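You operate a simulated robot arm through the tools that you are given. There is no shell and no other tool.

Carry out the task below with a simulated robot arm. There is one attempt and no reset: what you move stays moved.

## Task
Fill the teal jug about three quarters full with cold water.
Fine: jug back on the drainer, tap off, nothing spilt. Set down upright: teal jug.
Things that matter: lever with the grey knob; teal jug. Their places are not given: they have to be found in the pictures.

The check looks at the end state, three seconds after you hand in, the way a careful person would. Anything else that was tipped, shoved, dropped, spilled or broken makes it a failure.

## Robot
A 6-joint arm with a two-finger parallel gripper, fixed in place. Base frame: the origin is at the foot of the arm, x ahead of it, y to its left, z up; the work surface is at about z = 0.75. Units: m, degrees, N and s.
With the tool pointing down near the work surface it reaches from about 0.1 to 0.82 m from the base axis. Its first joint turns from -115.0 to 115.0 degrees. Payload 4.2 kg.
Tool frame: the origin (TCP) lies between the finger pads and is the grasp point; the fingertips stand 0.023 m ahead of it; z points along the fingers, y is the line along which they close. The gripper opens to 0.094 m. The fingers are 0.038 m wide and 0.01 m thick; the gripper's body (0.054 by 0.096 m) begins 0.039 m behind the TCP.
Orientation is that of the tool frame in the base frame, as [roll, pitch, yaw] about the fixed x, y, z axes, in that order (R = Rz(yaw) Ry(pitch) Rx(roll)). With the fingers straight down and closing along the base's y, the tool's x points along the base's -x, its y along +y and its z along -z.

## Interface
- The arm moves only by the tool send_rows. Its argument "deltas" is one flat list of numbers, 7 for each row, row after row: the shift along the tool's x, y, z in cm, then the turn, a rotation vector about the tool's x, y, z in degrees, then the opening, from 0 (shut) to 1 (fully open). In form: [x, y, z, ax, ay, az, claw, x, y, z, ax, ay, az, claw, ...]. A call has 1 to 20 rows; each row is the pose to reach, as a shift and turn from the pose commanded when the call began, along the tool's axes at that moment. Each row takes 0.2 s and may step no farther than 0.05 m and 8.6 degrees from the row before; otherwise, or with a gripper value out of range, the whole call is refused. A pose out of reach is approached as far as the arm can. The call stops where the force on the tool passes 90 N (or 10 N more than at its start, if that is more) or the arm is blocked; 0.2 s more then pass. Each finger travels about 0.108 m/s and halts on what it meets, pressing with about 45 N; the grip force reading is that of the motor and also rises with nothing between the fingers. The clock runs only during rows and for 0.2 s after the last one: add rows that repeat a pose to give the fingers time. The reply holds the time, the measured pose of the TCP, the force on the tool along the base axes, the opening and the grip force, in the units named above and with some noise, with the torque about the TCP (base axes, N m) and any sound that the robot's microphone picked up.
- Cameras (640 x 400 px; columns grow to the right, rows downward): "scene" is fixed at [0.0501, 0.4989, 1.5026]; the picture's right is [-0.65, -0.76, 0.00], its down [-0.31, 0.27, -0.91] and it looks along [0.69, -0.60, -0.41] (base axes); focal length 323 px, centre (320, 200). "wrist" rides on the gripper at [0.086, 0.016, -0.075] in the tool frame; the picture's right is [-0.18, 0.98, 0.00], its down [-0.58, -0.11, -0.81] and it looks along [-0.79, -0.15, 0.59] (tool axes); focal length 243 px, centre (320, 200).
- camera(camera): a new picture of that camera. No time passes.
- slide_trunk(by): slides the trunk up (or, below 0, down) by that many m; the arm rides with it, the base frame stays. It gives what a move gives, with no picture.
- point_at(camera, pixels): for up to 12 pixels [column, row] of the newest picture of that camera ("zoom" is the newest enlarged one), the place [x, y, z] in the base frame of the surface seen there, good to about 0.002 m. No time passes.
- zoom(camera, box): a new picture of the part [left, top, right, bottom] of that camera's present view, enlarged. No time passes.
- close_job(): hands the job in; it is judged then, once.

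Leave the gripper open and the arm clear of the work at the hand-in unless told otherwise.

The tools are called after ">>>" by a JSON object that holds its "method" and its "body". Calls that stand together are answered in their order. send_rows: Moves the arm, as the interface text tells. Its arguments: {"type":"object","properties":{"deltas":{"type":"array"}},"required":["deltas"]} The other tools are called the same way: slide_trunk (by) slides the trunk up or down; camera (camera) takes a picture; point_at (camera, pixels) gives the place of the surface under pixels of a picture; zoom (camera, box) takes an enlarged picture of a part of a camera's view; close_job () hands the job in.

At the start:

```text
time_s: 0.0
tcp_pos: [0.6033, -0.0095, 1.1944]
tcp_rot: [-180.0, 0.0, 179.9]
contact_force: [0.0, 0.4, -0.5]
torque: [-0.01, -0.01, 0.04]
finger_gap: 0.0944
finger_force: 0.0
trunk travel left (down, up): [-0.85, 0.14]
```

scene: 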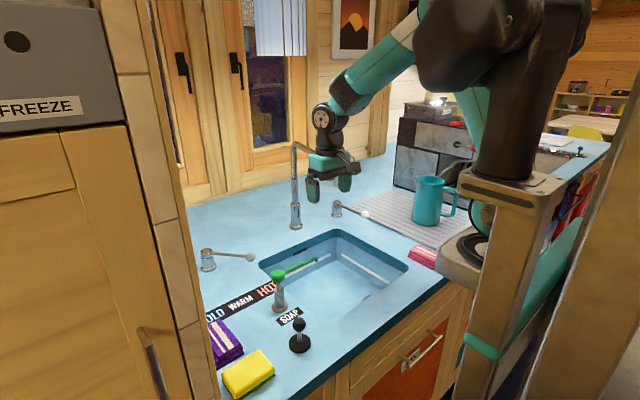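
wrist: 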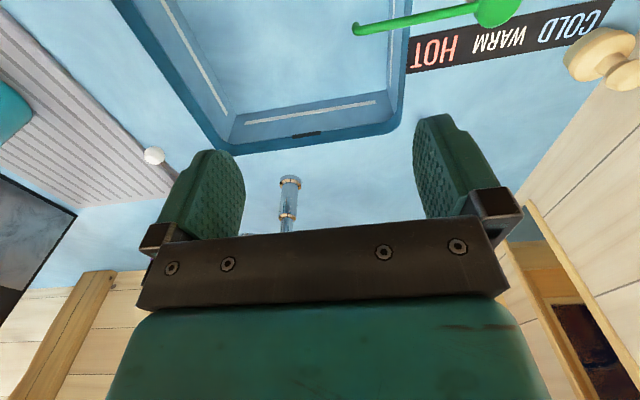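

I see a sink with a tall tap, two side levers with pale knobs, a green lever with a COLD/WARM/HOT strip, and the teal jug on the drainer at right. I'll look closer at these.

>>> {"method": "zoom", "body": {"camera": "scene", "box": [180, 130, 420, 280]}}

>>> {"method": "zoom", "body": {"camera": "scene", "box": [180, 230, 340, 400]}}

>>> {"method": "zoom", "body": {"camera": "scene", "box": [330, 140, 490, 280]}}

>>> {"method": "zoom", "body": {"camera": "wrist", "box": [320, 0, 640, 200]}}

```text
2.67 times, centred on (300, 205) of scene
```

zoom: 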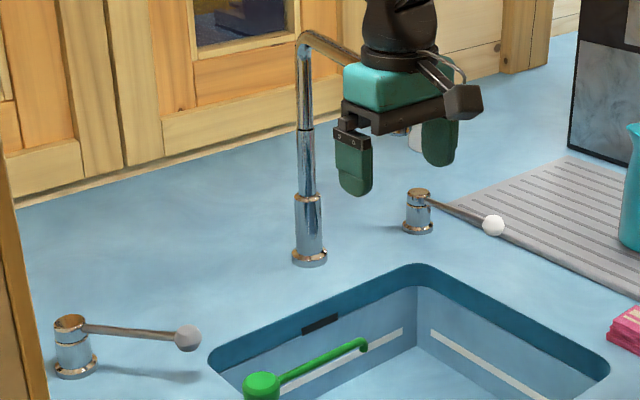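

```text
2.35 times, centred on (260, 315) of scene
```

zoom: 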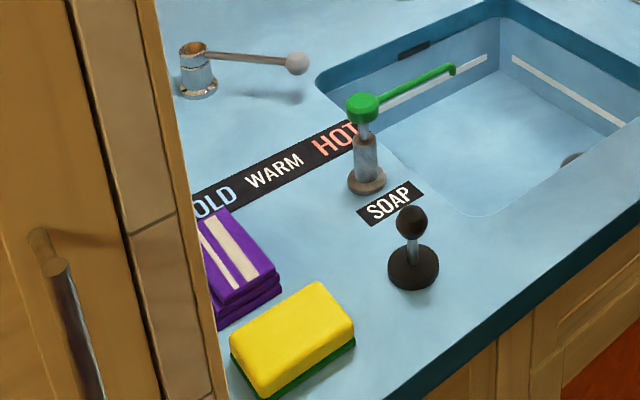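

```text
2.86 times, centred on (410, 210) of scene
```

zoom: 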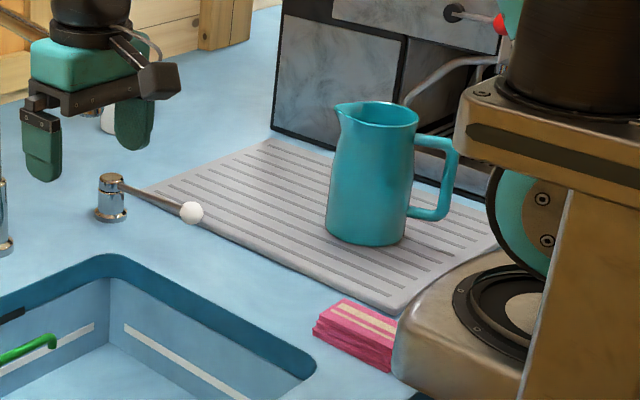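

```text
2.00 times, centred on (480, 100) of wrist
```

zoom: 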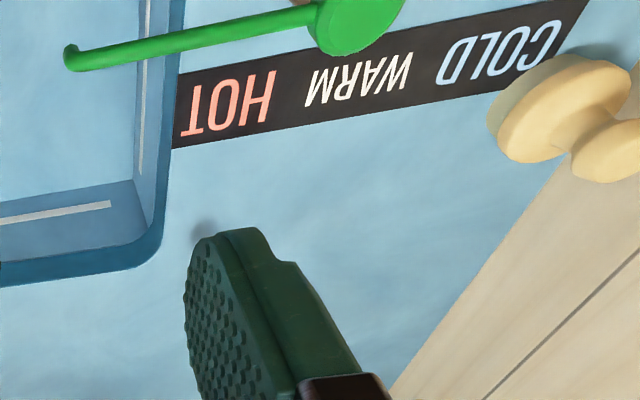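

Now I'll get the positions of the main items from the scene view: lever bases, knobs, the tap base and tip, and the label strip.

>>> {"method": "point_at", "body": {"camera": "scene", "pixels": [[207, 250], [208, 270], [250, 257], [230, 255], [280, 272], [280, 308], [316, 260], [296, 228], [293, 148], [337, 203], [337, 216], [365, 215]]}}

>>> {"method": "point_at", "body": {"camera": "scene", "pixels": [[216, 313], [240, 302], [267, 288], [290, 316], [299, 322], [299, 347], [262, 263], [331, 230], [409, 265], [376, 297], [300, 251], [370, 280]]}}

>>> {"method": "point_at", "body": {"camera": "scene", "pixels": [[425, 222], [415, 180], [430, 178], [442, 180], [454, 195], [452, 213], [440, 214], [413, 220], [427, 200], [395, 190], [420, 255], [350, 207]]}}

>>> {"method": "zoom", "body": {"camera": "scene", "box": [270, 80, 390, 240]}}

```text
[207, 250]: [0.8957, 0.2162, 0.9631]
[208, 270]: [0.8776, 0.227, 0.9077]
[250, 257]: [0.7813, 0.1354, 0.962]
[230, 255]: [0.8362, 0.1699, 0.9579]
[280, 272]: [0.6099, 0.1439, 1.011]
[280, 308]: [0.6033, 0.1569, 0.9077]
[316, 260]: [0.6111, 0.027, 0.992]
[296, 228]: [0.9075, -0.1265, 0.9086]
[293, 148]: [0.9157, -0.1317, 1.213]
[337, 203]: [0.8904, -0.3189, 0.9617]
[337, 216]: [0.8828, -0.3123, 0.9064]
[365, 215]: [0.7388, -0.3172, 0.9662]
```

```text
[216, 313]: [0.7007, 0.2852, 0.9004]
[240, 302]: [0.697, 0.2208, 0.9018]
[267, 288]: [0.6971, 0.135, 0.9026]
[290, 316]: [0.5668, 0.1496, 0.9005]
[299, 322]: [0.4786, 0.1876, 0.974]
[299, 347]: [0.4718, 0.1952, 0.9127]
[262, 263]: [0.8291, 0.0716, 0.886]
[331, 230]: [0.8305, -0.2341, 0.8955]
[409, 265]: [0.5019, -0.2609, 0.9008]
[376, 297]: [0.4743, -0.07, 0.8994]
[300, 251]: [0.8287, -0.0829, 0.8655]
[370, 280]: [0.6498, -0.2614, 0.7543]
```

```text
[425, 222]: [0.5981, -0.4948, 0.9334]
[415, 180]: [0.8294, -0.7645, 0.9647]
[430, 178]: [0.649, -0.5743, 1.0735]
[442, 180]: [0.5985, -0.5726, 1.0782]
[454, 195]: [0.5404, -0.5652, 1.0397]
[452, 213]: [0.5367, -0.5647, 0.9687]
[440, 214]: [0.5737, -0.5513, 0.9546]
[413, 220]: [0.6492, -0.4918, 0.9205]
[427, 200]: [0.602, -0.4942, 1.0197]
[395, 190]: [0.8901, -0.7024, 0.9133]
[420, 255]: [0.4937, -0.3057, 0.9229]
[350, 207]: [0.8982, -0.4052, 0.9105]
```

```text
2.50 times, centred on (330, 160) of scene
```

zoom: 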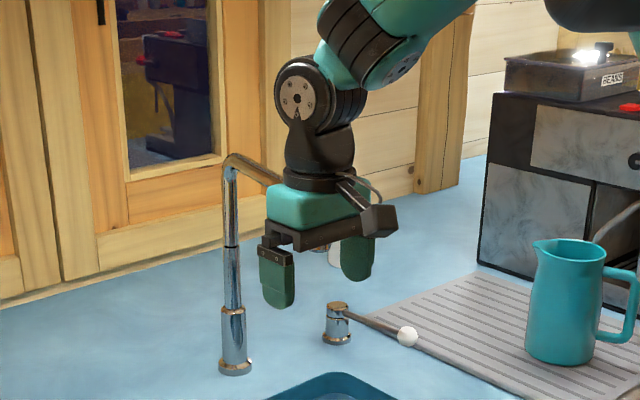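

The grey-knob lever pivots near (0.89, 0.22) with its knob at about (0.78, 0.135, 0.96). The white-knob lever is on the right, and the green item and black pump sit beside the SOAP label. The gripper hides the spout, so I'll back the arm away toward the base to see the tap.

>>> {"method": "send_rows", "body": {"deltas": [4, 0, 0, 0, 0, 0, 1, 8, 0, 0, 0, 0, 0, 1, 12, 0, 0, 0, 0, 0, 1, 16, 0, 0, 0, 0, 0, 1, 20, 0, 0, 0, 0, 0, 1]}}

>>> {"method": "camera", "body": {"camera": "scene"}}

>>> {"method": "camera", "body": {"camera": "wrist"}}

```text
time_s: 1.2
tcp_pos: [0.4291, 0.0044, 1.2122]
tcp_rot: [-180.0, -0.1, -180.0]
contact_force: [1.3, -0.7, -1.0]
torque: [0.02, 0.02, -0.02]
finger_gap: 0.094
finger_force: 0.1
out of reach, approached as far as the arm can: row 5
trunk travel left (down, up): [-0.85, 0.14]
```

```text
taken
```

scene: 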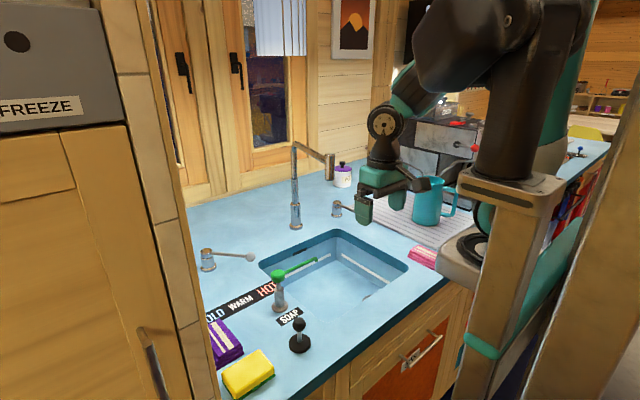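

```text
taken
```

wrist: 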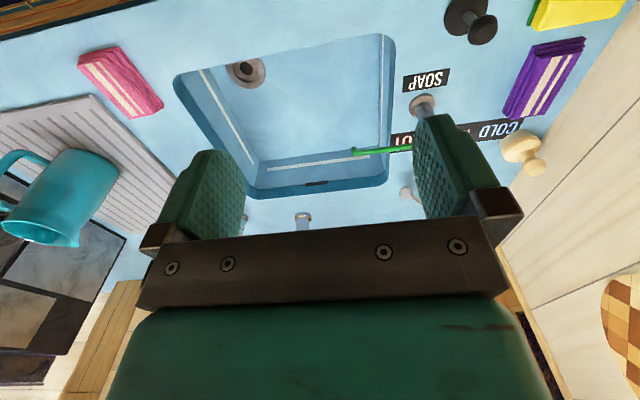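

The spout is now visible in the scene: it runs from (293,145) to about (328,160) with a nozzle pointing down. I'll measure it.

>>> {"method": "zoom", "body": {"camera": "scene", "box": [280, 130, 360, 230]}}

>>> {"method": "point_at", "body": {"camera": "scene", "pixels": [[295, 143], [310, 149], [325, 156], [330, 155], [330, 165], [330, 172], [330, 178], [334, 165], [342, 177], [296, 225]]}}

>>> {"method": "zoom", "body": {"camera": "scene", "box": [190, 220, 330, 320]}}

>>> {"method": "zoom", "body": {"camera": "wrist", "box": [340, 0, 620, 220]}}

>>> {"method": "zoom", "body": {"camera": "wrist", "box": [0, 100, 200, 260]}}

```text
4.00 times, centred on (320, 180) of scene
```

zoom: 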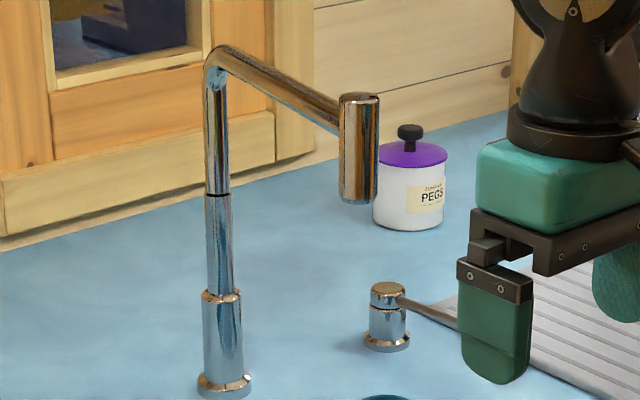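

```text
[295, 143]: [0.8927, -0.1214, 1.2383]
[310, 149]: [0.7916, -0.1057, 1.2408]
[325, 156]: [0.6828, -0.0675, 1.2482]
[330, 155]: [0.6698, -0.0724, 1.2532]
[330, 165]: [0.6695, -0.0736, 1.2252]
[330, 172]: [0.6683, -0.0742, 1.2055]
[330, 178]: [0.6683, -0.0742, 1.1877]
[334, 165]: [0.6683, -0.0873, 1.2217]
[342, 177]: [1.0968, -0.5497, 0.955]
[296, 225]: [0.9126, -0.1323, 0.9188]
```

```text
4.00 times, centred on (260, 270) of scene
```

zoom: 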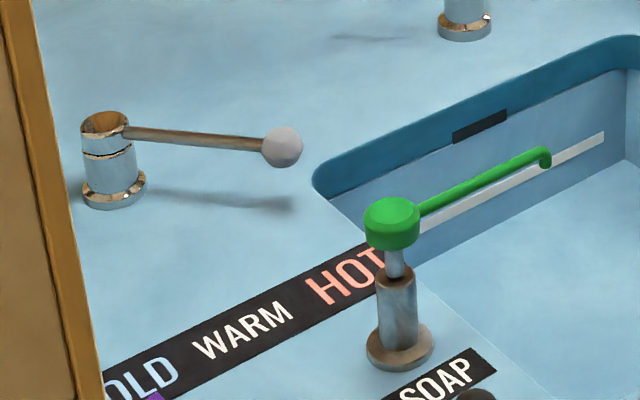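

```text
1.82 times, centred on (480, 110) of wrist
```

zoom: 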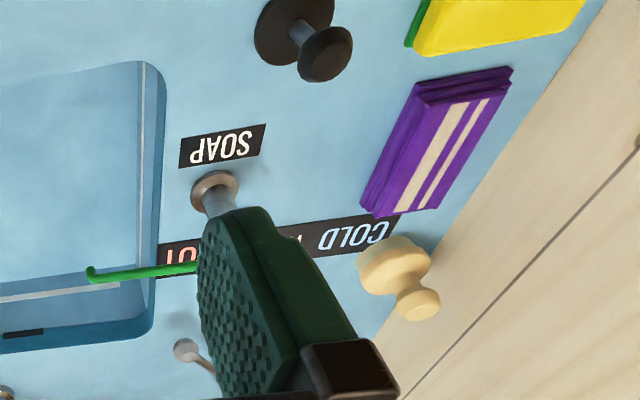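

```text
2.50 times, centred on (100, 180) of wrist
```

zoom: 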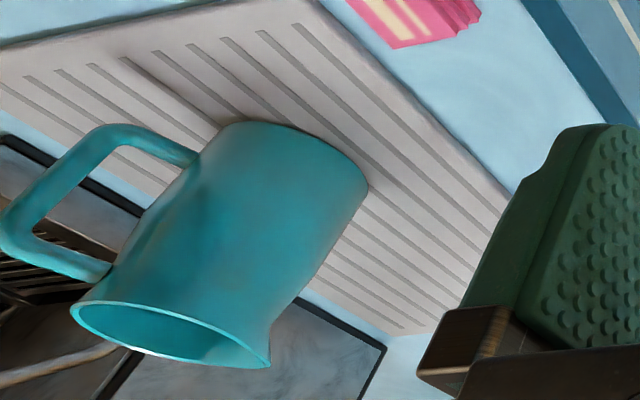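

The nozzle outlet is near (0.68, -0.084, 1.175). Next I need the mechanics of the grey lever and the clearances around it, so I'll measure the zoomed wrist view and the neighbouring wall.

>>> {"method": "point_at", "body": {"camera": "wrist", "pixels": [[525, 145], [530, 165], [600, 200], [560, 250], [560, 75], [500, 128], [465, 130], [247, 72], [300, 188], [180, 85], [385, 40], [395, 160]]}}

>>> {"method": "zoom", "body": {"camera": "scene", "box": [190, 230, 270, 290]}}

```text
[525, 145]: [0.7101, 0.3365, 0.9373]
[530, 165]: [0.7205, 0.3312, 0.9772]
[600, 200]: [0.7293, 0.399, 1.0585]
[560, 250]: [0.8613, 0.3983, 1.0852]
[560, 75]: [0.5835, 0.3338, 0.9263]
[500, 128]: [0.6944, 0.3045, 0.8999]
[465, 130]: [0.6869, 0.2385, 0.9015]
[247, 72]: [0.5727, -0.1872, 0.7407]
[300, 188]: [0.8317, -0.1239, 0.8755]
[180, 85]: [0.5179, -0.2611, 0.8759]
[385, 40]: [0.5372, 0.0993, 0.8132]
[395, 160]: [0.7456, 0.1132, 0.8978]
```

```text
6.67 times, centred on (230, 260) of scene
```

zoom: 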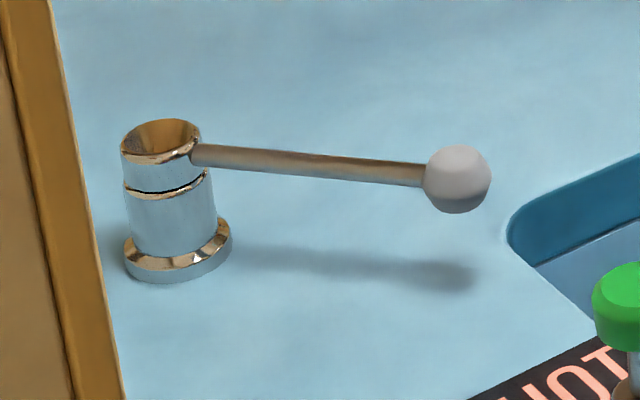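

>>> {"method": "point_at", "body": {"camera": "zoom", "pixels": [[160, 145], [130, 140], [195, 130], [165, 225], [178, 278], [200, 155], [300, 165], [400, 172], [457, 150], [457, 178], [457, 207], [485, 178]]}}

>>> {"method": "zoom", "body": {"camera": "wrist", "box": [480, 100, 600, 200]}}

```text
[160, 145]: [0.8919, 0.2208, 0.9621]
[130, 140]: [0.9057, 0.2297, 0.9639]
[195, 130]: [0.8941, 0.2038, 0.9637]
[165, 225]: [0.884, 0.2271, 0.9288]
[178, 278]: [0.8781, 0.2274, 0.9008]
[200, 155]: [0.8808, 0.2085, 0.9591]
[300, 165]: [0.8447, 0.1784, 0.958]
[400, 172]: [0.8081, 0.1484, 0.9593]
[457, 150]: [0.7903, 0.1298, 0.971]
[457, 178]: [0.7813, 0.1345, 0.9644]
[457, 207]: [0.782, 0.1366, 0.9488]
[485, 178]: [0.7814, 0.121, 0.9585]
```

```text
4.00 times, centred on (540, 150) of wrist
```

zoom: 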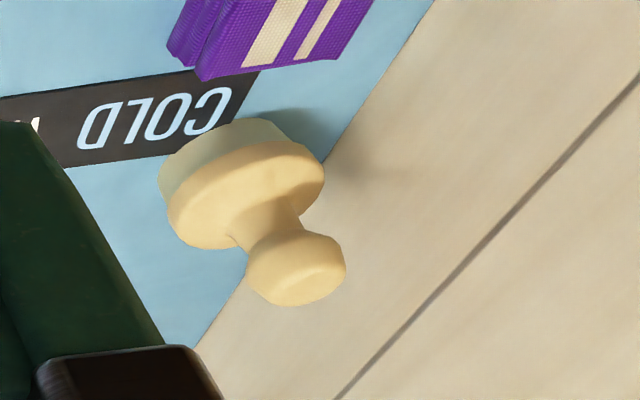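

The lever's rod is level at z ≈ 0.959. Its knob centre is near (0.79, 0.126, 0.957), and the pivot is near (0.895, 0.22). The last row stopped short of reach, so I'll step forward first to resync the commanded and measured poses.

>>> {"method": "send_rows", "body": {"deltas": [-4, 0, 0, 0, 0, 0, 1, -8, 0, 0, 0, 0, 0, 1, -12, 0, 0, 0, 0, 0, 1, -12, 0, 0, 0, 0, 0, 1]}}

```text
time_s: 2.2
tcp_pos: [0.5485, 0.003, 1.2112]
tcp_rot: [-180.0, 0.0, 180.0]
contact_force: [-0.1, 0.1, 0.2]
torque: [0.0, 0.01, 0.0]
finger_gap: 0.094
finger_force: 0.1
trunk travel left (down, up): [-0.85, 0.14]
```

Commands restart from the reached pose. Next I'll hover above the grey knob at (0.79, 0.126, 1.06), turned 42° so the fingers close across the rod.

>>> {"method": "send_rows", "body": {"deltas": [0, 4, 0, 0, 0, -8.4, 1, 0, 8, 2, 0, 0, -16.8, 1, -3, 12.3, 4, 0, 0, -25.2, 1, -7, 12.3, 6, 0, 0, -33.6, 1, -11, 12.3, 8, 0, 0, -42, 1, -15, 12.3, 10, 0, 0, -42, 1, -19, 12.3, 12, 0, 0, -42, 1, -22, 12.3, 14, 0, 0, -42, 1, -24.15, 12.3, 15.1, 0, 0, -42, 1, -24.15, 12.3, 15.1, 0, 0, -42, 1]}}

>>> {"method": "camera", "body": {"camera": "scene"}}

>>> {"method": "camera", "body": {"camera": "wrist"}}

```text
refused: row 3 steps farther than a row can; nothing moved
```

```text
taken
```

scene: 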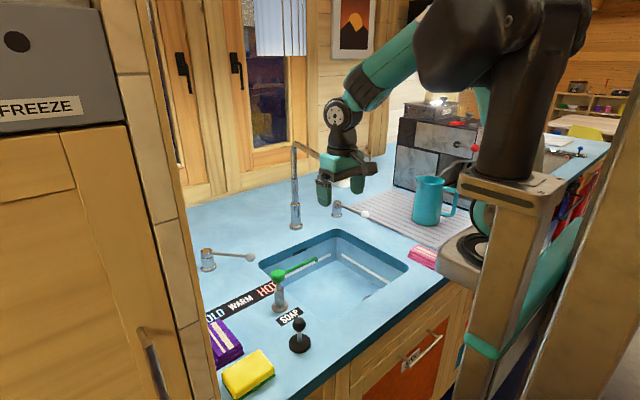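

```text
taken
```

wrist: 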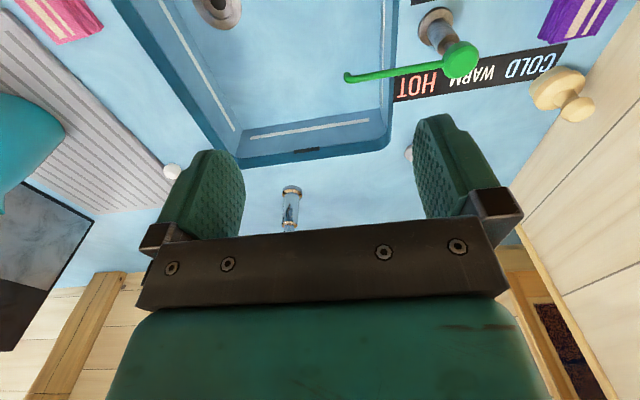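

The call was refused because one step was too long. I'm resending the same path with shorter steps.

>>> {"method": "send_rows", "body": {"deltas": [0, 4, 0, 0, 0, -8.4, 1, 0, 8, 2, 0, 0, -16.8, 1, 0, 12, 3, 0, 0, -25.2, 1, -4, 12.3, 5, 0, 0, -33.6, 1, -8, 12.3, 7, 0, 0, -42, 1, -12, 12.3, 9, 0, 0, -42, 1, -16, 12.3, 11, 0, 0, -42, 1, -20, 12.3, 13, 0, 0, -42, 1, -24, 12.3, 15, 0, 0, -42, 1, -24.15, 12.3, 15.1, 0, 0, -42, 1]}}

>>> {"method": "camera", "body": {"camera": "scene"}}

>>> {"method": "camera", "body": {"camera": "wrist"}}

```text
time_s: 4.4
tcp_pos: [0.7893, 0.1267, 1.0607]
tcp_rot: [180.0, 0.0, -138.0]
contact_force: [-1.0, -0.4, 0.4]
torque: [0.03, -0.04, 0.02]
finger_gap: 0.0941
finger_force: 0.1
trunk travel left (down, up): [-0.85, 0.14]
```

```text
taken
```

scene: 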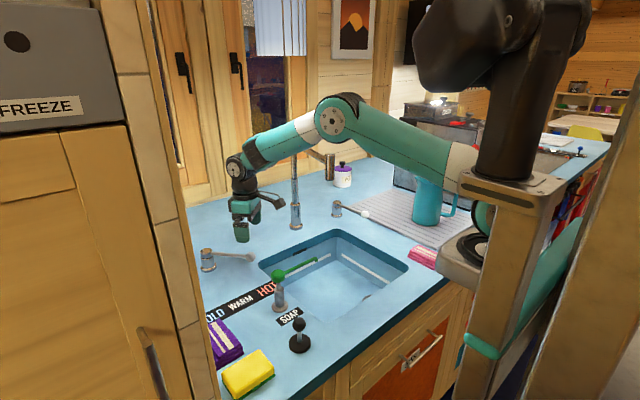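

```text
taken
```

wrist: 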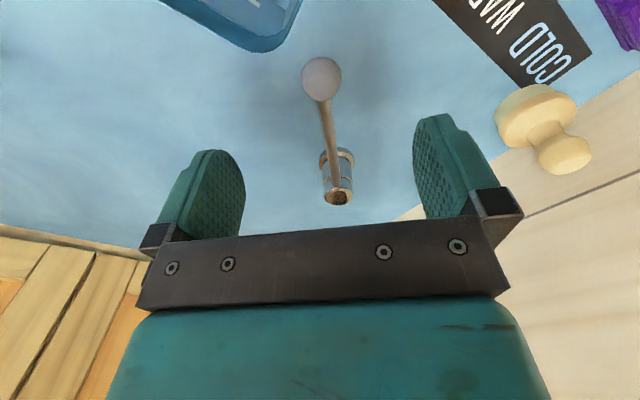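

The hover is good: the knob sits between the open fingers at about (322,80). Before lowering, I'll check the forearm's clearance from the tap and measure the knob from this view.

>>> {"method": "point_at", "body": {"camera": "scene", "pixels": [[340, 118], [300, 130], [290, 148], [320, 145], [370, 140], [270, 160], [237, 170], [240, 225]]}}

>>> {"method": "point_at", "body": {"camera": "wrist", "pixels": [[321, 80], [321, 62], [306, 80], [336, 80], [327, 120], [332, 145], [337, 195], [545, 120], [500, 110]]}}

```text
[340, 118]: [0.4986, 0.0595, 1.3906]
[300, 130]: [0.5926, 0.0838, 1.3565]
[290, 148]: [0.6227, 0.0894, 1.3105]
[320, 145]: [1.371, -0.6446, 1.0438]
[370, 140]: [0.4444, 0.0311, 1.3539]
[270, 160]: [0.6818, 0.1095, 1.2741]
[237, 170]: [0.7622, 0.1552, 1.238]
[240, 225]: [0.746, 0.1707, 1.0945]
```

```text
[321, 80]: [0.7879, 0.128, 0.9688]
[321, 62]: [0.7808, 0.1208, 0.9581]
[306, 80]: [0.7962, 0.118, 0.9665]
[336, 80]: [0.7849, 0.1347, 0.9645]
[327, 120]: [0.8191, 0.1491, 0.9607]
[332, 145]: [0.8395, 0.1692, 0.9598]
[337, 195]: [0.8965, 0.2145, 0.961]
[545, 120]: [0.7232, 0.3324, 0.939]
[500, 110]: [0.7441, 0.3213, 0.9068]
```

The knob centre is right under the TCP, at about (0.789, 0.127, 0.957). I'll lower straight down to it with the fingers open, leaving the fingertips 3 cm above the counter, then close gently.

>>> {"method": "send_rows", "body": {"deltas": [0, 0, 4, 0, 0, 0, 1, 0, 0, 8, 0, 0, 0, 0.7, 0, 0, 10.2, 0, 0, 0, 0.5, 0, 0, 10.2, 0, 0, 0, 0.4, 0, 0, 10.2, 0, 0, 0, 0.4]}}

>>> {"method": "camera", "body": {"camera": "wrist"}}

>>> {"method": "zoom", "body": {"camera": "scene", "box": [190, 190, 310, 290]}}

```text
time_s: 5.6
tcp_pos: [0.7898, 0.1279, 0.9588]
tcp_rot: [-180.0, 0.0, -138.0]
contact_force: [-0.3, 0.2, -0.4]
torque: [0.0, 0.01, 0.03]
finger_gap: 0.0374
finger_force: 0.1
trunk travel left (down, up): [-0.85, 0.14]
```

```text
taken
```

wrist: 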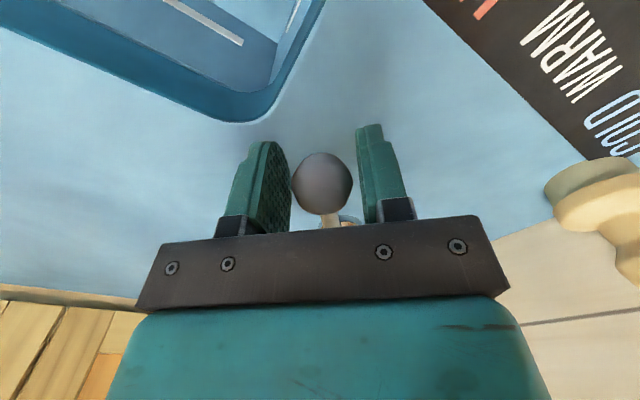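

```text
4.00 times, centred on (250, 240) of scene
```

zoom: 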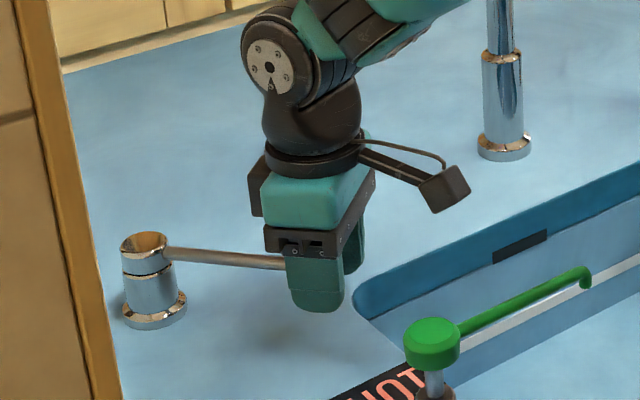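

The knob is between the pads. I'll close the grip, then check the forces.

>>> {"method": "send_rows", "body": {"deltas": [0, -0.15, 0, 0, 0, 0, 0.3, 0, -0.15, 0, 0, 0, 0, 0.2, 0, -0.15, 0, 0, 0, 0, 0.2]}}

>>> {"method": "camera", "body": {"camera": "wrist"}}

```text
time_s: 6.4
tcp_pos: [0.7895, 0.1267, 0.9591]
tcp_rot: [180.0, -0.1, -137.9]
contact_force: [-7.7, 4.8, -0.5]
torque: [0.19, -0.08, 0.12]
finger_gap: 0.0311
finger_force: 44.7
trunk travel left (down, up): [-0.85, 0.14]
```

```text
taken
```

wrist: 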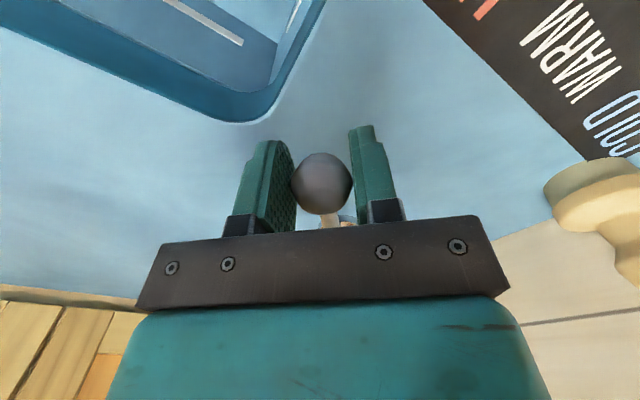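

The knob is gripped (gap 0.031) with a small side load. I'll try a gentle lift of 1.5 cm to see whether the lever tilts upward for flow.

>>> {"method": "send_rows", "body": {"deltas": [0, 0.1, -0.3, 0, 0, 0, 0.2, 0, 0.1, -0.7, 0, 0, 0, 0.2, 0, 0.1, -1.1, 0, 0, 0, 0.2, 0, 0.1, -1.5, 0, 0, 0, 0.2]}}

>>> {"method": "camera", "body": {"camera": "scene"}}

>>> {"method": "camera", "body": {"camera": "wrist"}}

```text
time_s: 7.4
tcp_pos: [0.7881, 0.1263, 0.9706]
tcp_rot: [179.8, -0.5, -138.1]
contact_force: [-5.5, 3.1, -37.1]
torque: [-0.2, 0.29, 0.04]
finger_gap: 0.0313
finger_force: 45.3
trunk travel left (down, up): [-0.85, 0.14]
```

```text
taken
```

scene: 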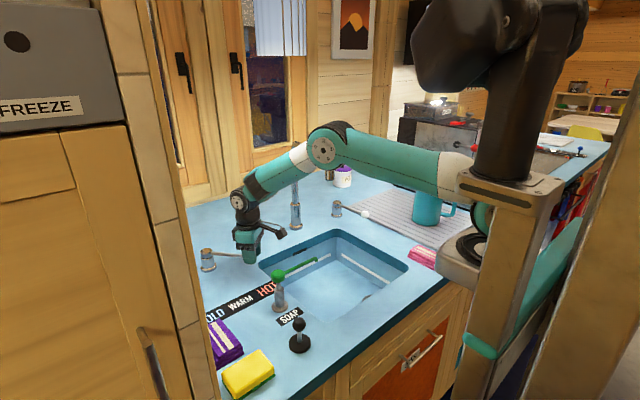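

```text
taken
```

wrist: 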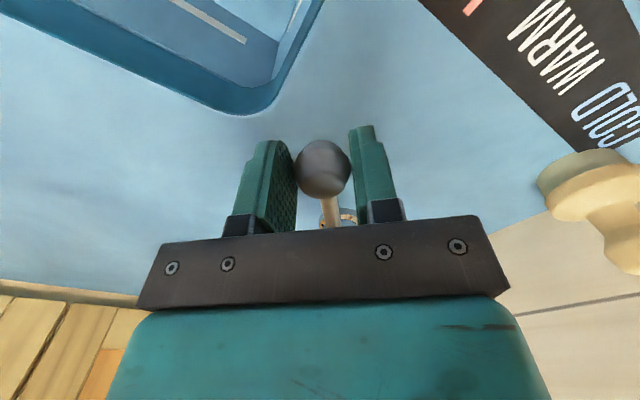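

The lever does not lift: 37 N built up and the knob just slid in the grip, with no sound. So it must swing sideways. I'll come back down and relax, then try a small swing toward the COLD side.

>>> {"method": "send_rows", "body": {"deltas": [0, 0, 0.8, 0, 0, 0, 0.2, 0, 0, 1.5, 0, 0, 0, 0.2, 0, 0, 1.5, 0, 0, 0, 0.2]}}

```text
time_s: 8.2
tcp_pos: [0.7911, 0.1293, 0.9642]
tcp_rot: [-179.7, 0.8, -138.0]
contact_force: [-11.8, 1.5, 39.8]
torque: [0.15, 0.04, 0.04]
finger_gap: 0.0318
finger_force: 45.0
trunk travel left (down, up): [-0.85, 0.14]
```

The knob stuck in the grip at its slipped position, so the load has now reversed. I'll open the fingers slightly to relax, then check.

>>> {"method": "send_rows", "body": {"deltas": [0, 0, 0, 0, 0, 0, 0.4, 0, 0, 0, 0, 0, 0, 0.45, 0, 0, 0, 0, 0, 0, 0.45]}}

>>> {"method": "camera", "body": {"camera": "wrist"}}

>>> {"method": "zoom", "body": {"camera": "scene", "box": [190, 190, 310, 290]}}

```text
time_s: 9.0
tcp_pos: [0.7904, 0.1269, 0.9576]
tcp_rot: [180.0, 0.0, -138.0]
contact_force: [-0.2, 0.2, 0.2]
torque: [0.04, -0.03, 0.06]
finger_gap: 0.0424
finger_force: 0.1
trunk travel left (down, up): [-0.85, 0.14]
```

```text
taken
```

wrist: 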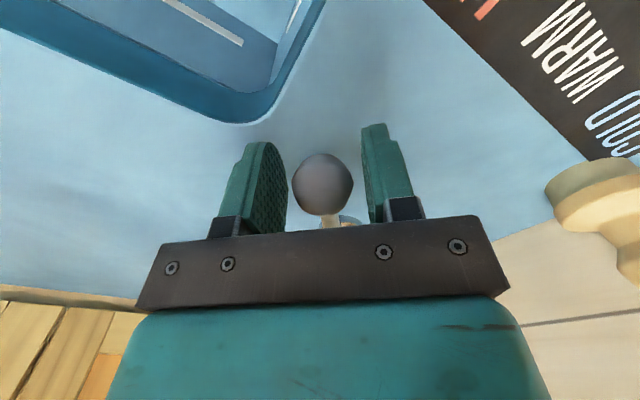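

```text
4.00 times, centred on (250, 240) of scene
```

zoom: 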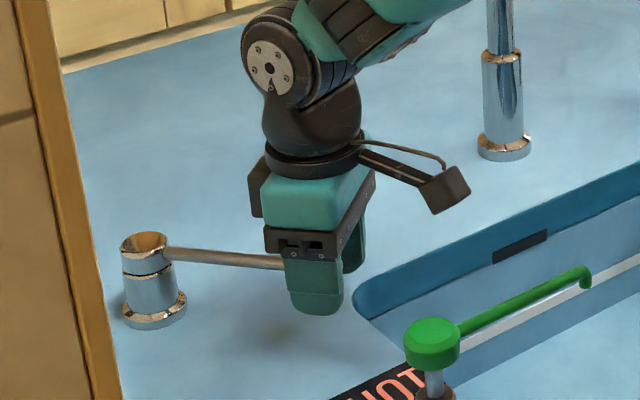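

Everything is relaxed and the lever is unmoved. I'll use the loose fingers as a cage to nudge the knob about 1.5 cm toward COLD, slowly, while listening and watching the forces.

>>> {"method": "send_rows", "body": {"deltas": [0, 0.4, 0, 0, 0, 0, 0.42, 0, 0.8, 0, 0, 0, 1.5, 0.42, 0, 1.2, 0, 0, 0, 3, 0.42, -0.05, 1.6, 0, 0, 0, 4.5, 0.42, -0.1, 2.0, 0, 0, 0, 6, 0.42]}}

>>> {"method": "camera", "body": {"camera": "scene"}}

>>> {"method": "camera", "body": {"camera": "wrist"}}

```text
time_s: 10.2
tcp_pos: [0.7765, 0.142, 0.9589]
tcp_rot: [-180.0, 0.0, -143.9]
contact_force: [0.2, 0.0, 0.2]
torque: [0.0, -0.01, 0.0]
finger_gap: 0.0396
finger_force: 0.2
trunk travel left (down, up): [-0.85, 0.14]
```

```text
taken
```

scene: 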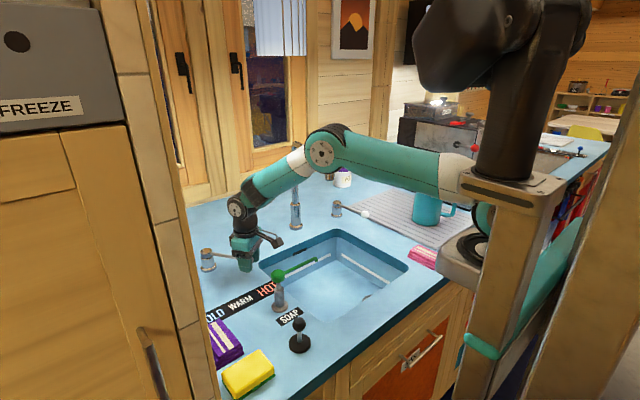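

```text
taken
```

wrist: 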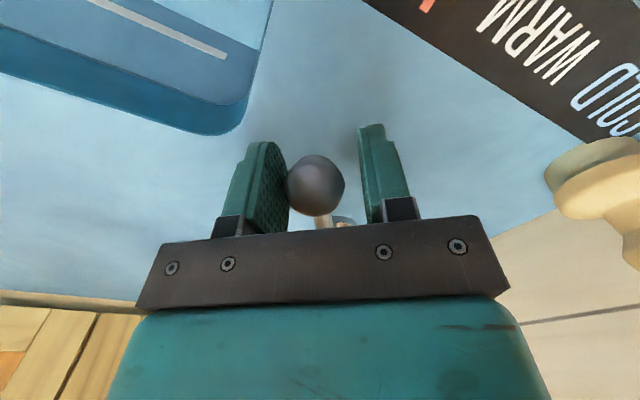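

The lever swings freely this way. There is no sound and no stream at around (331,234) in the scene yet. I'll swing further to the HOT direction and look again.

>>> {"method": "send_rows", "body": {"deltas": [-0.1, 0.5, 0, 0, 0, 3, 0.42, -0.2, 1.0, 0, 0, 0, 6, 0.42, -0.4, 1.5, 0, 0, 0, 9, 0.42, -0.6, 2.04, 0, 0, 0, 12, 0.42, -0.6, 2.04, 0, 0, 0, 12, 0.42]}}

>>> {"method": "camera", "body": {"camera": "scene"}}

>>> {"method": "camera", "body": {"camera": "wrist"}}

```text
time_s: 11.4
tcp_pos: [0.7705, 0.1632, 0.9584]
tcp_rot: [-180.0, 0.0, -156.0]
contact_force: [-0.5, -0.3, 0.2]
torque: [0.01, 0.0, 0.06]
finger_gap: 0.0396
finger_force: 0.0
trunk travel left (down, up): [-0.85, 0.14]
```

```text
taken
```

scene: 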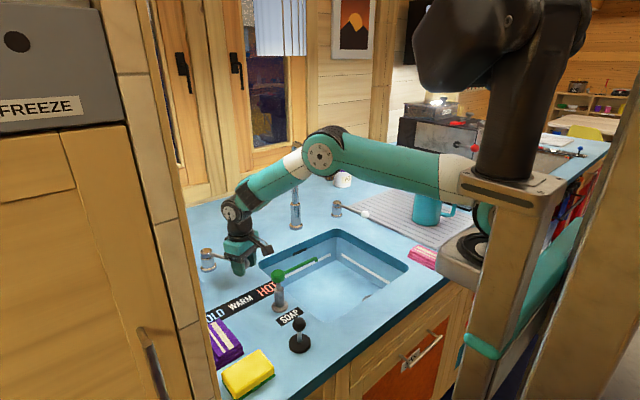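

```text
taken
```

wrist: 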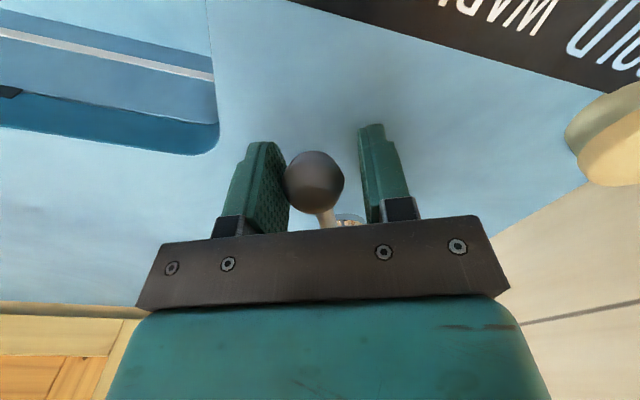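

Still no water or sound. I'll continue along the arc to the WARM direction.

>>> {"method": "send_rows", "body": {"deltas": [-0.02, 0.66, 0, 0, 0, 2.75, 0.42, -0.06, 1.32, 0, 0, 0, 5.5, 0.42, -0.25, 2.63, 0, 0, 0, 11, 0.42, -0.57, 3.92, 0, 0, 0, 16.5, 0.42, -1.0, 5.17, 0, 0, 0, 22, 0.42, -1.0, 5.17, 0, 0, 0, 22, 0.42]}}

>>> {"method": "camera", "body": {"camera": "scene"}}

>>> {"method": "camera", "body": {"camera": "wrist"}}

```text
time_s: 12.8
tcp_pos: [0.758, 0.2147, 0.9584]
tcp_rot: [-180.0, 0.0, -178.2]
contact_force: [0.6, 0.1, -0.1]
torque: [0.01, 0.02, 0.05]
finger_gap: 0.0394
finger_force: 0.1
trunk travel left (down, up): [-0.85, 0.14]
```

```text
taken
```

scene: 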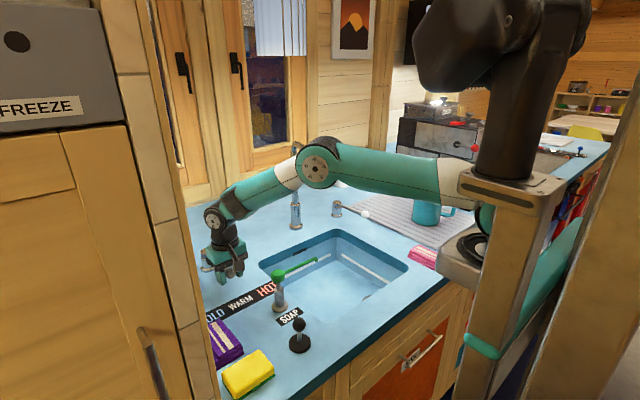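

```text
taken
```

wrist: 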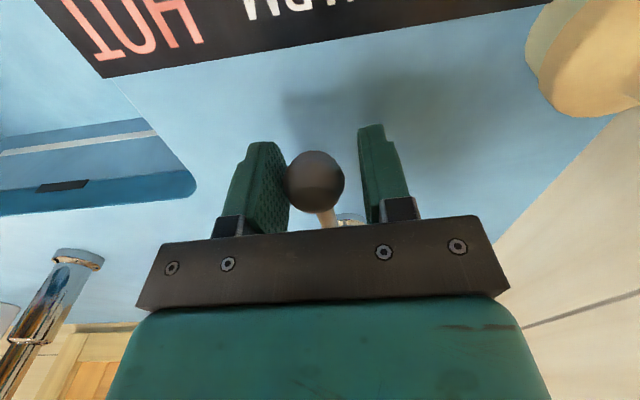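

Still dry at WARM. Before swinging to COLD I must check the cream object at right of the wrist view (around (590,60)), because the gripper will pass close to it.

>>> {"method": "point_at", "body": {"camera": "wrist", "pixels": [[535, 40], [560, 90], [590, 110], [620, 60], [635, 80], [600, 30], [560, 30], [625, 30], [580, 70], [635, 20], [575, 10], [635, 105]]}}

>>> {"method": "zoom", "body": {"camera": "wrist", "box": [500, 0, 640, 120]}}

```text
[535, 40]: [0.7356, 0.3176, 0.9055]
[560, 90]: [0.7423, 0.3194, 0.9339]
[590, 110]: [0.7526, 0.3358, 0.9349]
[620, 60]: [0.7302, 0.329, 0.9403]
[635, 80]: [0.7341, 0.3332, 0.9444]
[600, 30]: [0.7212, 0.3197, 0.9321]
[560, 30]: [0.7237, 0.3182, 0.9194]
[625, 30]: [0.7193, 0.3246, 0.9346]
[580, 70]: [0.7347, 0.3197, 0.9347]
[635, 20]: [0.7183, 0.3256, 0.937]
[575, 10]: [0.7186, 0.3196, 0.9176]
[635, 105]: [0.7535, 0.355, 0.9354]
```

```text
3.33 times, centred on (570, 60) of wrist
```

zoom: 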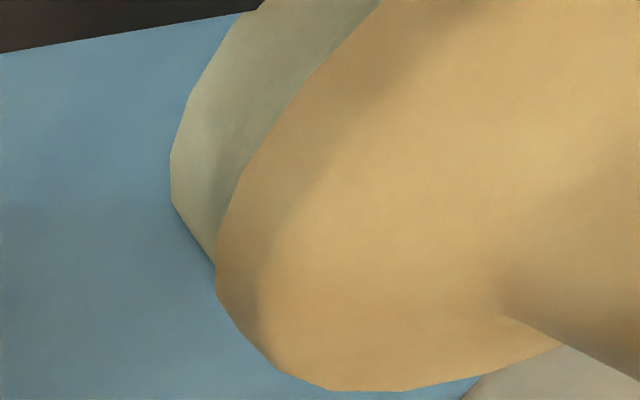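

The cream brush's disc edge is at y ≈ 0.315 and its top is below 0.98. With the tool's yaw kept as is, the outer finger stays at y ≤ 0.293, which clears it. I'll swing on to the COLD direction.

>>> {"method": "send_rows", "body": {"deltas": [-0.02, 0.7, 0, 0, 0, 0, 0.42, -0.05, 1.3, 0, 0, 0, 0, 0.42, -0.1, 1.9, 0, 0, 0, 0, 0.42, -0.2, 2.5, 0, 0, 0, 0, 0.42, -0.5, 3.7, 0, 0, 0, 0, 0.42, -0.75, 4.3, 0, 0, 0, 0, 0.42, -0.75, 4.3, 0, 0, 0, 0, 0.42]}}

>>> {"method": "camera", "body": {"camera": "scene"}}

>>> {"method": "camera", "body": {"camera": "wrist"}}

```text
time_s: 14.4
tcp_pos: [0.7641, 0.257, 0.9575]
tcp_rot: [-180.0, 0.0, -178.0]
contact_force: [0.6, 0.3, 0.4]
torque: [-0.02, 0.03, 0.0]
finger_gap: 0.0396
finger_force: 0.0
trunk travel left (down, up): [-0.85, 0.14]
```

```text
taken
```

scene: 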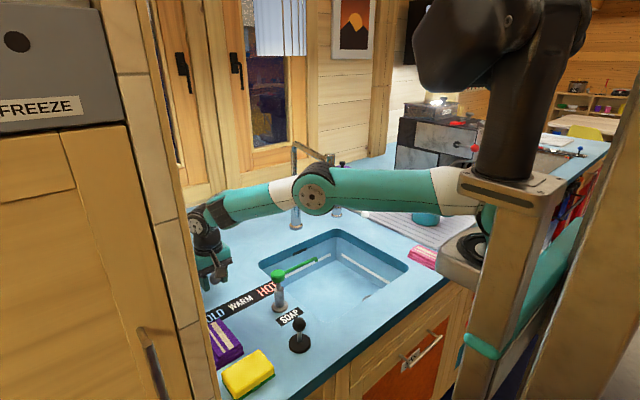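

```text
taken
```

wrist: 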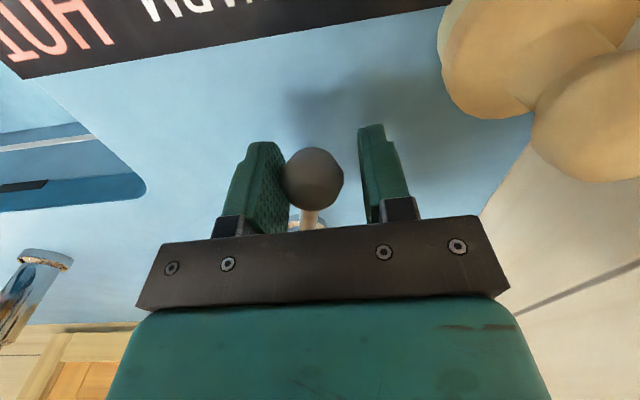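

There is still no flow at COLD, so swinging seems to set only the temperature. The earlier lift test may have slipped at the end stop, so I'll centre on the knob here, grip it and try the lift again.

>>> {"method": "send_rows", "body": {"deltas": [0, -0.4, 0, 0, 0, 0, 0.42, 0, -0.4, 0, 0, 0, 0, 0.2, 0, -0.4, 0, 0, 0, 0, 0.2, 0, -0.4, -0.4, 0, 0, 0, 0.2, 0, -0.4, -0.8, 0, 0, 0, 0.2, 0, -0.4, -1.2, 0, 0, 0, 0.2]}}

>>> {"method": "camera", "body": {"camera": "scene"}}

>>> {"method": "camera", "body": {"camera": "wrist"}}

```text
time_s: 15.8
tcp_pos: [0.7644, 0.2536, 0.9708]
tcp_rot: [-180.0, 0.0, -178.0]
contact_force: [-3.8, -1.3, -16.4]
torque: [0.01, -0.63, -0.21]
finger_gap: 0.0316
finger_force: 36.6
trunk travel left (down, up): [-0.85, 0.14]
```

```text
taken
```

scene: 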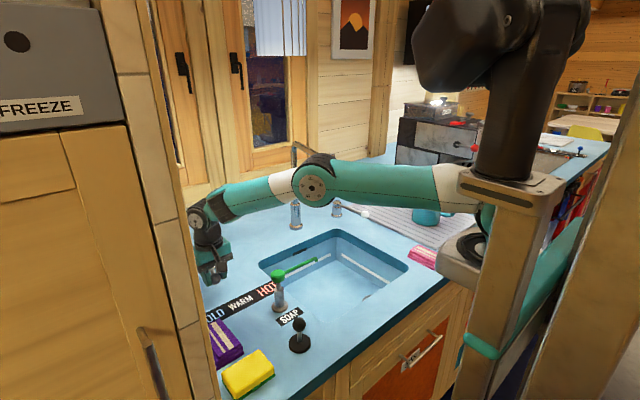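

```text
taken
```

wrist: 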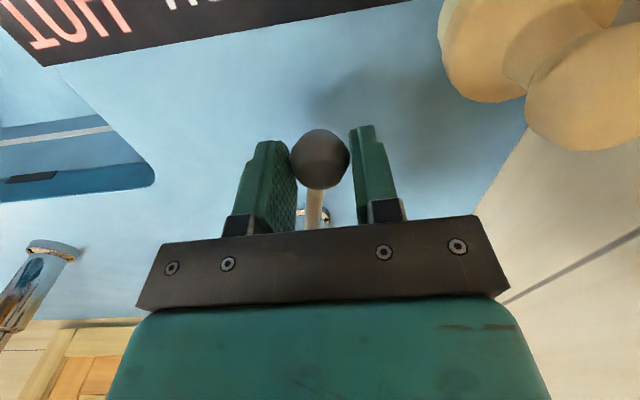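

The knob simply slid down between the pads again, so this lever has no lift. I'll loosen, lower back, and swing farther past COLD to see whether flow begins there.

>>> {"method": "send_rows", "body": {"deltas": [0, 0, 0, 0, 0, 0, 0.42, 0, 0, 0.6, 0, 0, 0, 0.42, 0, 0, 1.2, 0, 0, 0, 0.42, 0, 0, 1.2, 0, 0, 0, 0.42]}}

>>> {"method": "camera", "body": {"camera": "wrist"}}

```text
time_s: 16.8
tcp_pos: [0.7645, 0.2537, 0.959]
tcp_rot: [180.0, -0.1, -178.1]
contact_force: [0.3, 0.6, 0.0]
torque: [0.02, -0.05, -0.02]
finger_gap: 0.0394
finger_force: 0.0
trunk travel left (down, up): [-0.85, 0.14]
```

```text
taken
```

wrist: 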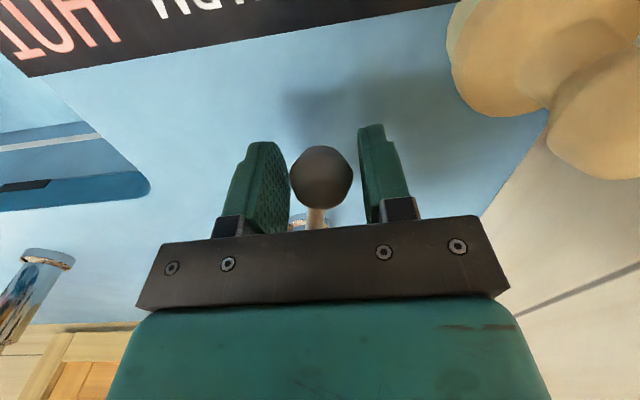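

>>> {"method": "send_rows", "body": {"deltas": [-0.15, 0.5, 0, 0, 0, 0, 0.42, -0.35, 1.0, 0, 0, 0, 0, 0.42, -0.5, 1.5, 0, 0, 0, 0, 0.42, -0.75, 2.0, 0, 0, 0, 0, 0.42, -1.0, 2.5, 0, 0, 0, 0, 0.42, -1.0, 2.5, 0, 0, 0, 0, 0.42]}}

>>> {"method": "camera", "body": {"camera": "scene"}}

>>> {"method": "camera", "body": {"camera": "wrist"}}

```text
time_s: 18.2
tcp_pos: [0.7674, 0.2704, 0.9596]
tcp_rot: [-179.9, 0.0, -178.0]
contact_force: [-0.3, -0.9, -0.2]
torque: [-0.01, 0.01, 0.0]
finger_gap: 0.0397
finger_force: 0.0
out of reach, approached as far as the arm can: row 4, 5, 6
trunk travel left (down, up): [-0.85, 0.14]
```

```text
taken
```

scene: 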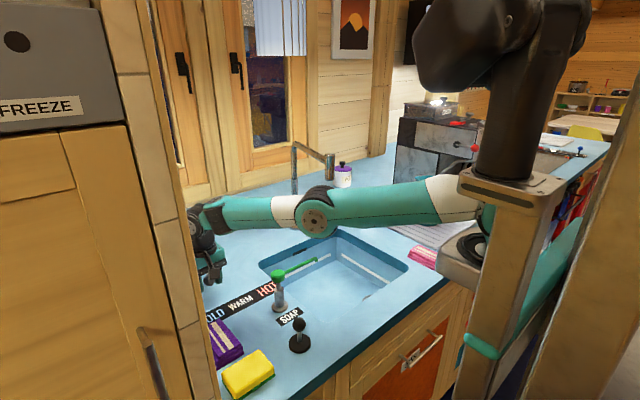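

```text
taken
```

wrist: 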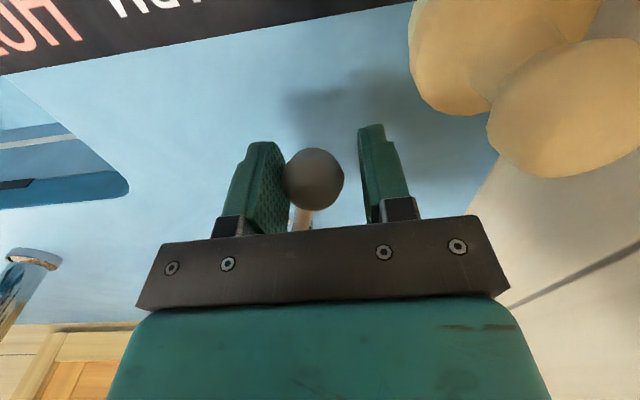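

The arm is at its reach limit here with about 60° swung. I'll look closely at the nozzle and sink for any trickle.

>>> {"method": "zoom", "body": {"camera": "scene", "box": [270, 130, 410, 310]}}

>>> {"method": "zoom", "body": {"camera": "scene", "box": [180, 190, 260, 290]}}

```text
2.22 times, centred on (340, 220) of scene
```

zoom: 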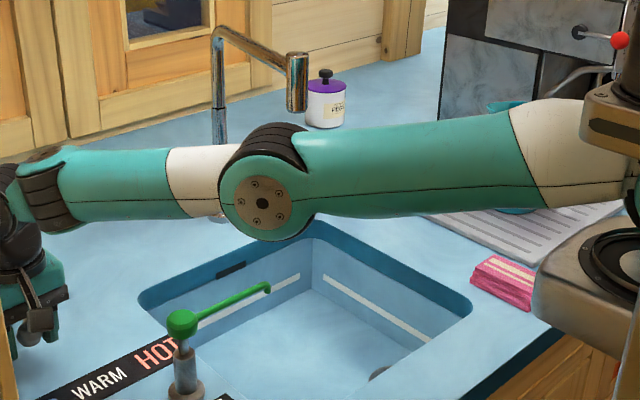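

```text
4.00 times, centred on (220, 240) of scene
```

zoom: 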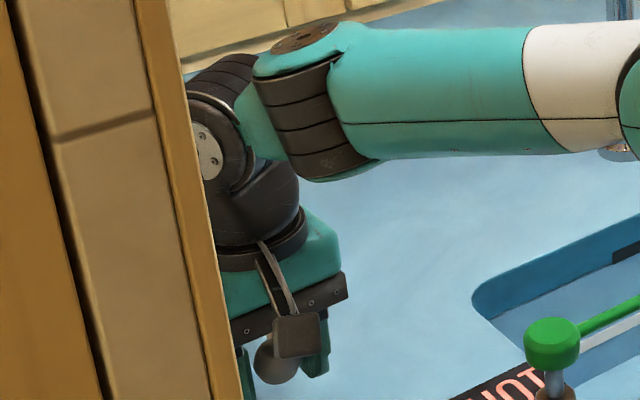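

It's completely dry, though the lever now points at COLD. I'll lift clear of the knob and back the arm off, then look again at both levers.

>>> {"method": "send_rows", "body": {"deltas": [0, 0, -4, 0, 0, 0, 0.5, 0, 0, -8, 0, 0, 0, 0.8, 0, 0, -12, 0, 0, 0, 1, 4, -2, -13.5, 0, 0, 0, 1, 8, -4, -15, 0, 0, 0, 1, 12, -6, -15, 0, 0, 0, 1, 16, -8.5, -15, 0, 0, 0, 1, 20, -11, -15, 0, 0, 0, 1, 24, -13.5, -15, 0, 0, 0, 1, 27, -16.5, -15, 0, 0, 0, 1]}}

>>> {"method": "camera", "body": {"camera": "scene"}}

>>> {"method": "camera", "body": {"camera": "wrist"}}

>>> {"method": "zoom", "body": {"camera": "scene", "box": [180, 220, 300, 320]}}

```text
time_s: 20.4
tcp_pos: [0.5029, 0.095, 1.1097]
tcp_rot: [180.0, 0.1, -178.0]
contact_force: [0.3, -0.3, 1.0]
torque: [-0.01, 0.06, -0.02]
finger_gap: 0.0941
finger_force: 0.0
trunk travel left (down, up): [-0.85, 0.14]
```

```text
taken
```

scene: 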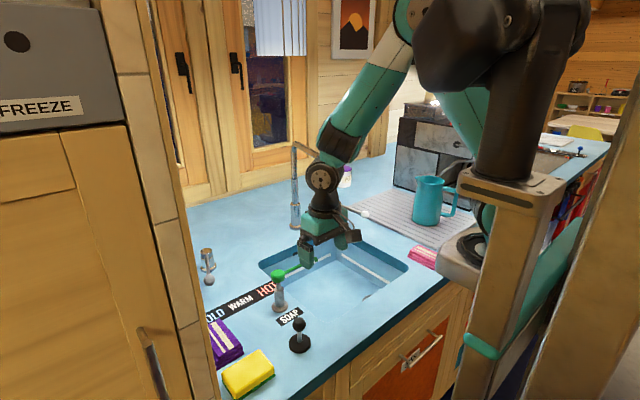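

```text
taken
```

wrist: 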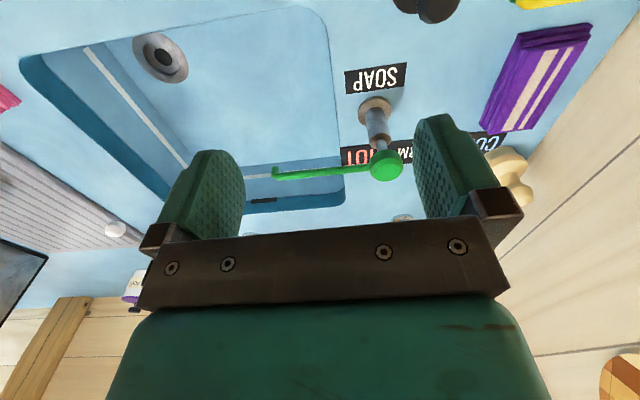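

```text
4.00 times, centred on (240, 270) of scene
```

zoom: 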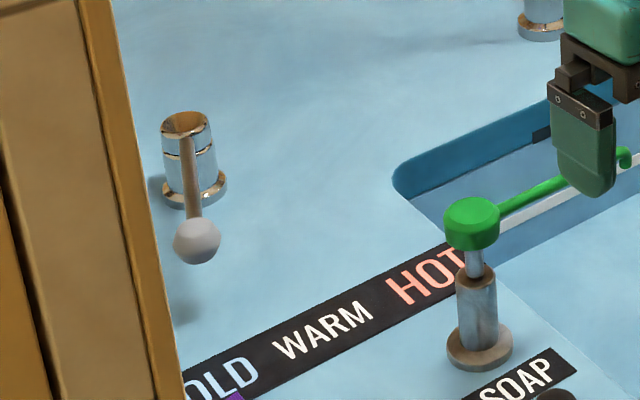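

The grey lever now points at COLD, but nothing flows. It seems to be a temperature selector, so the matching white-knob lever right of the tap is the likely flow valve. I'll hover over it, passing in front of the spout, to inspect it.

>>> {"method": "send_rows", "body": {"deltas": [0.15, -4.5, 0, 0, 0, 0, 1, 0.3, -9, 0, 0, 0, 0, 1, 0.45, -13.5, 0, 0, 0, 0, 1, 0.6, -18, 0, 0, 0, 0, 1, 0.75, -22.5, 0, 0, 0, 0, 1, 0.9, -27, 0, 0, 0, 0, 1, 1.05, -31.5, 0, 0, 0, 0, 1, 1.2, -36, 0, 0, 0, 0, 1, 1.4, -40, 0, 0, 0, 0, 1, -2, -42.5, 0, 0, 0, 0, 1, -6, -43, 0, 0, 0, 0, 1, -10.5, -43, 0, 0, 0, 0, 1, -15, -43, 1, 0, 0, 0, 1, -19.5, -43, 2, 0, 0, 0, 1, -19.5, -43, 2, 0, 0, 0, 1]}}

>>> {"method": "camera", "body": {"camera": "scene"}}

>>> {"method": "camera", "body": {"camera": "wrist"}}

```text
time_s: 23.6
tcp_pos: [0.7147, -0.3279, 1.0897]
tcp_rot: [-180.0, 0.1, -178.0]
contact_force: [-0.5, 0.5, -0.2]
torque: [-0.02, -0.03, 0.02]
finger_gap: 0.0941
finger_force: 0.0
trunk travel left (down, up): [-0.85, 0.14]
```

```text
taken
```

scene: 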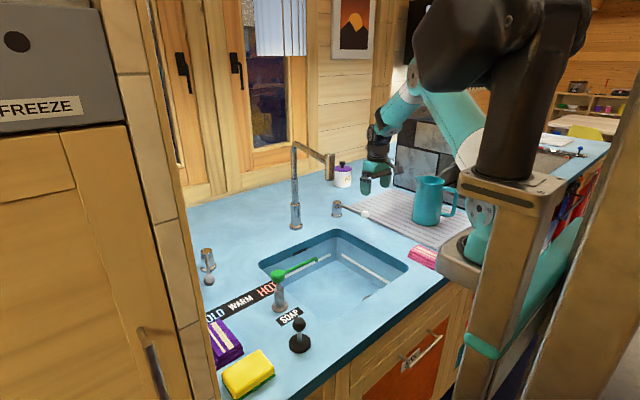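

```text
taken
```

wrist: 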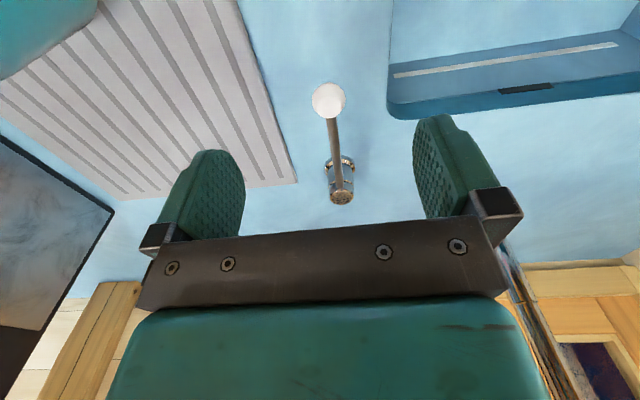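

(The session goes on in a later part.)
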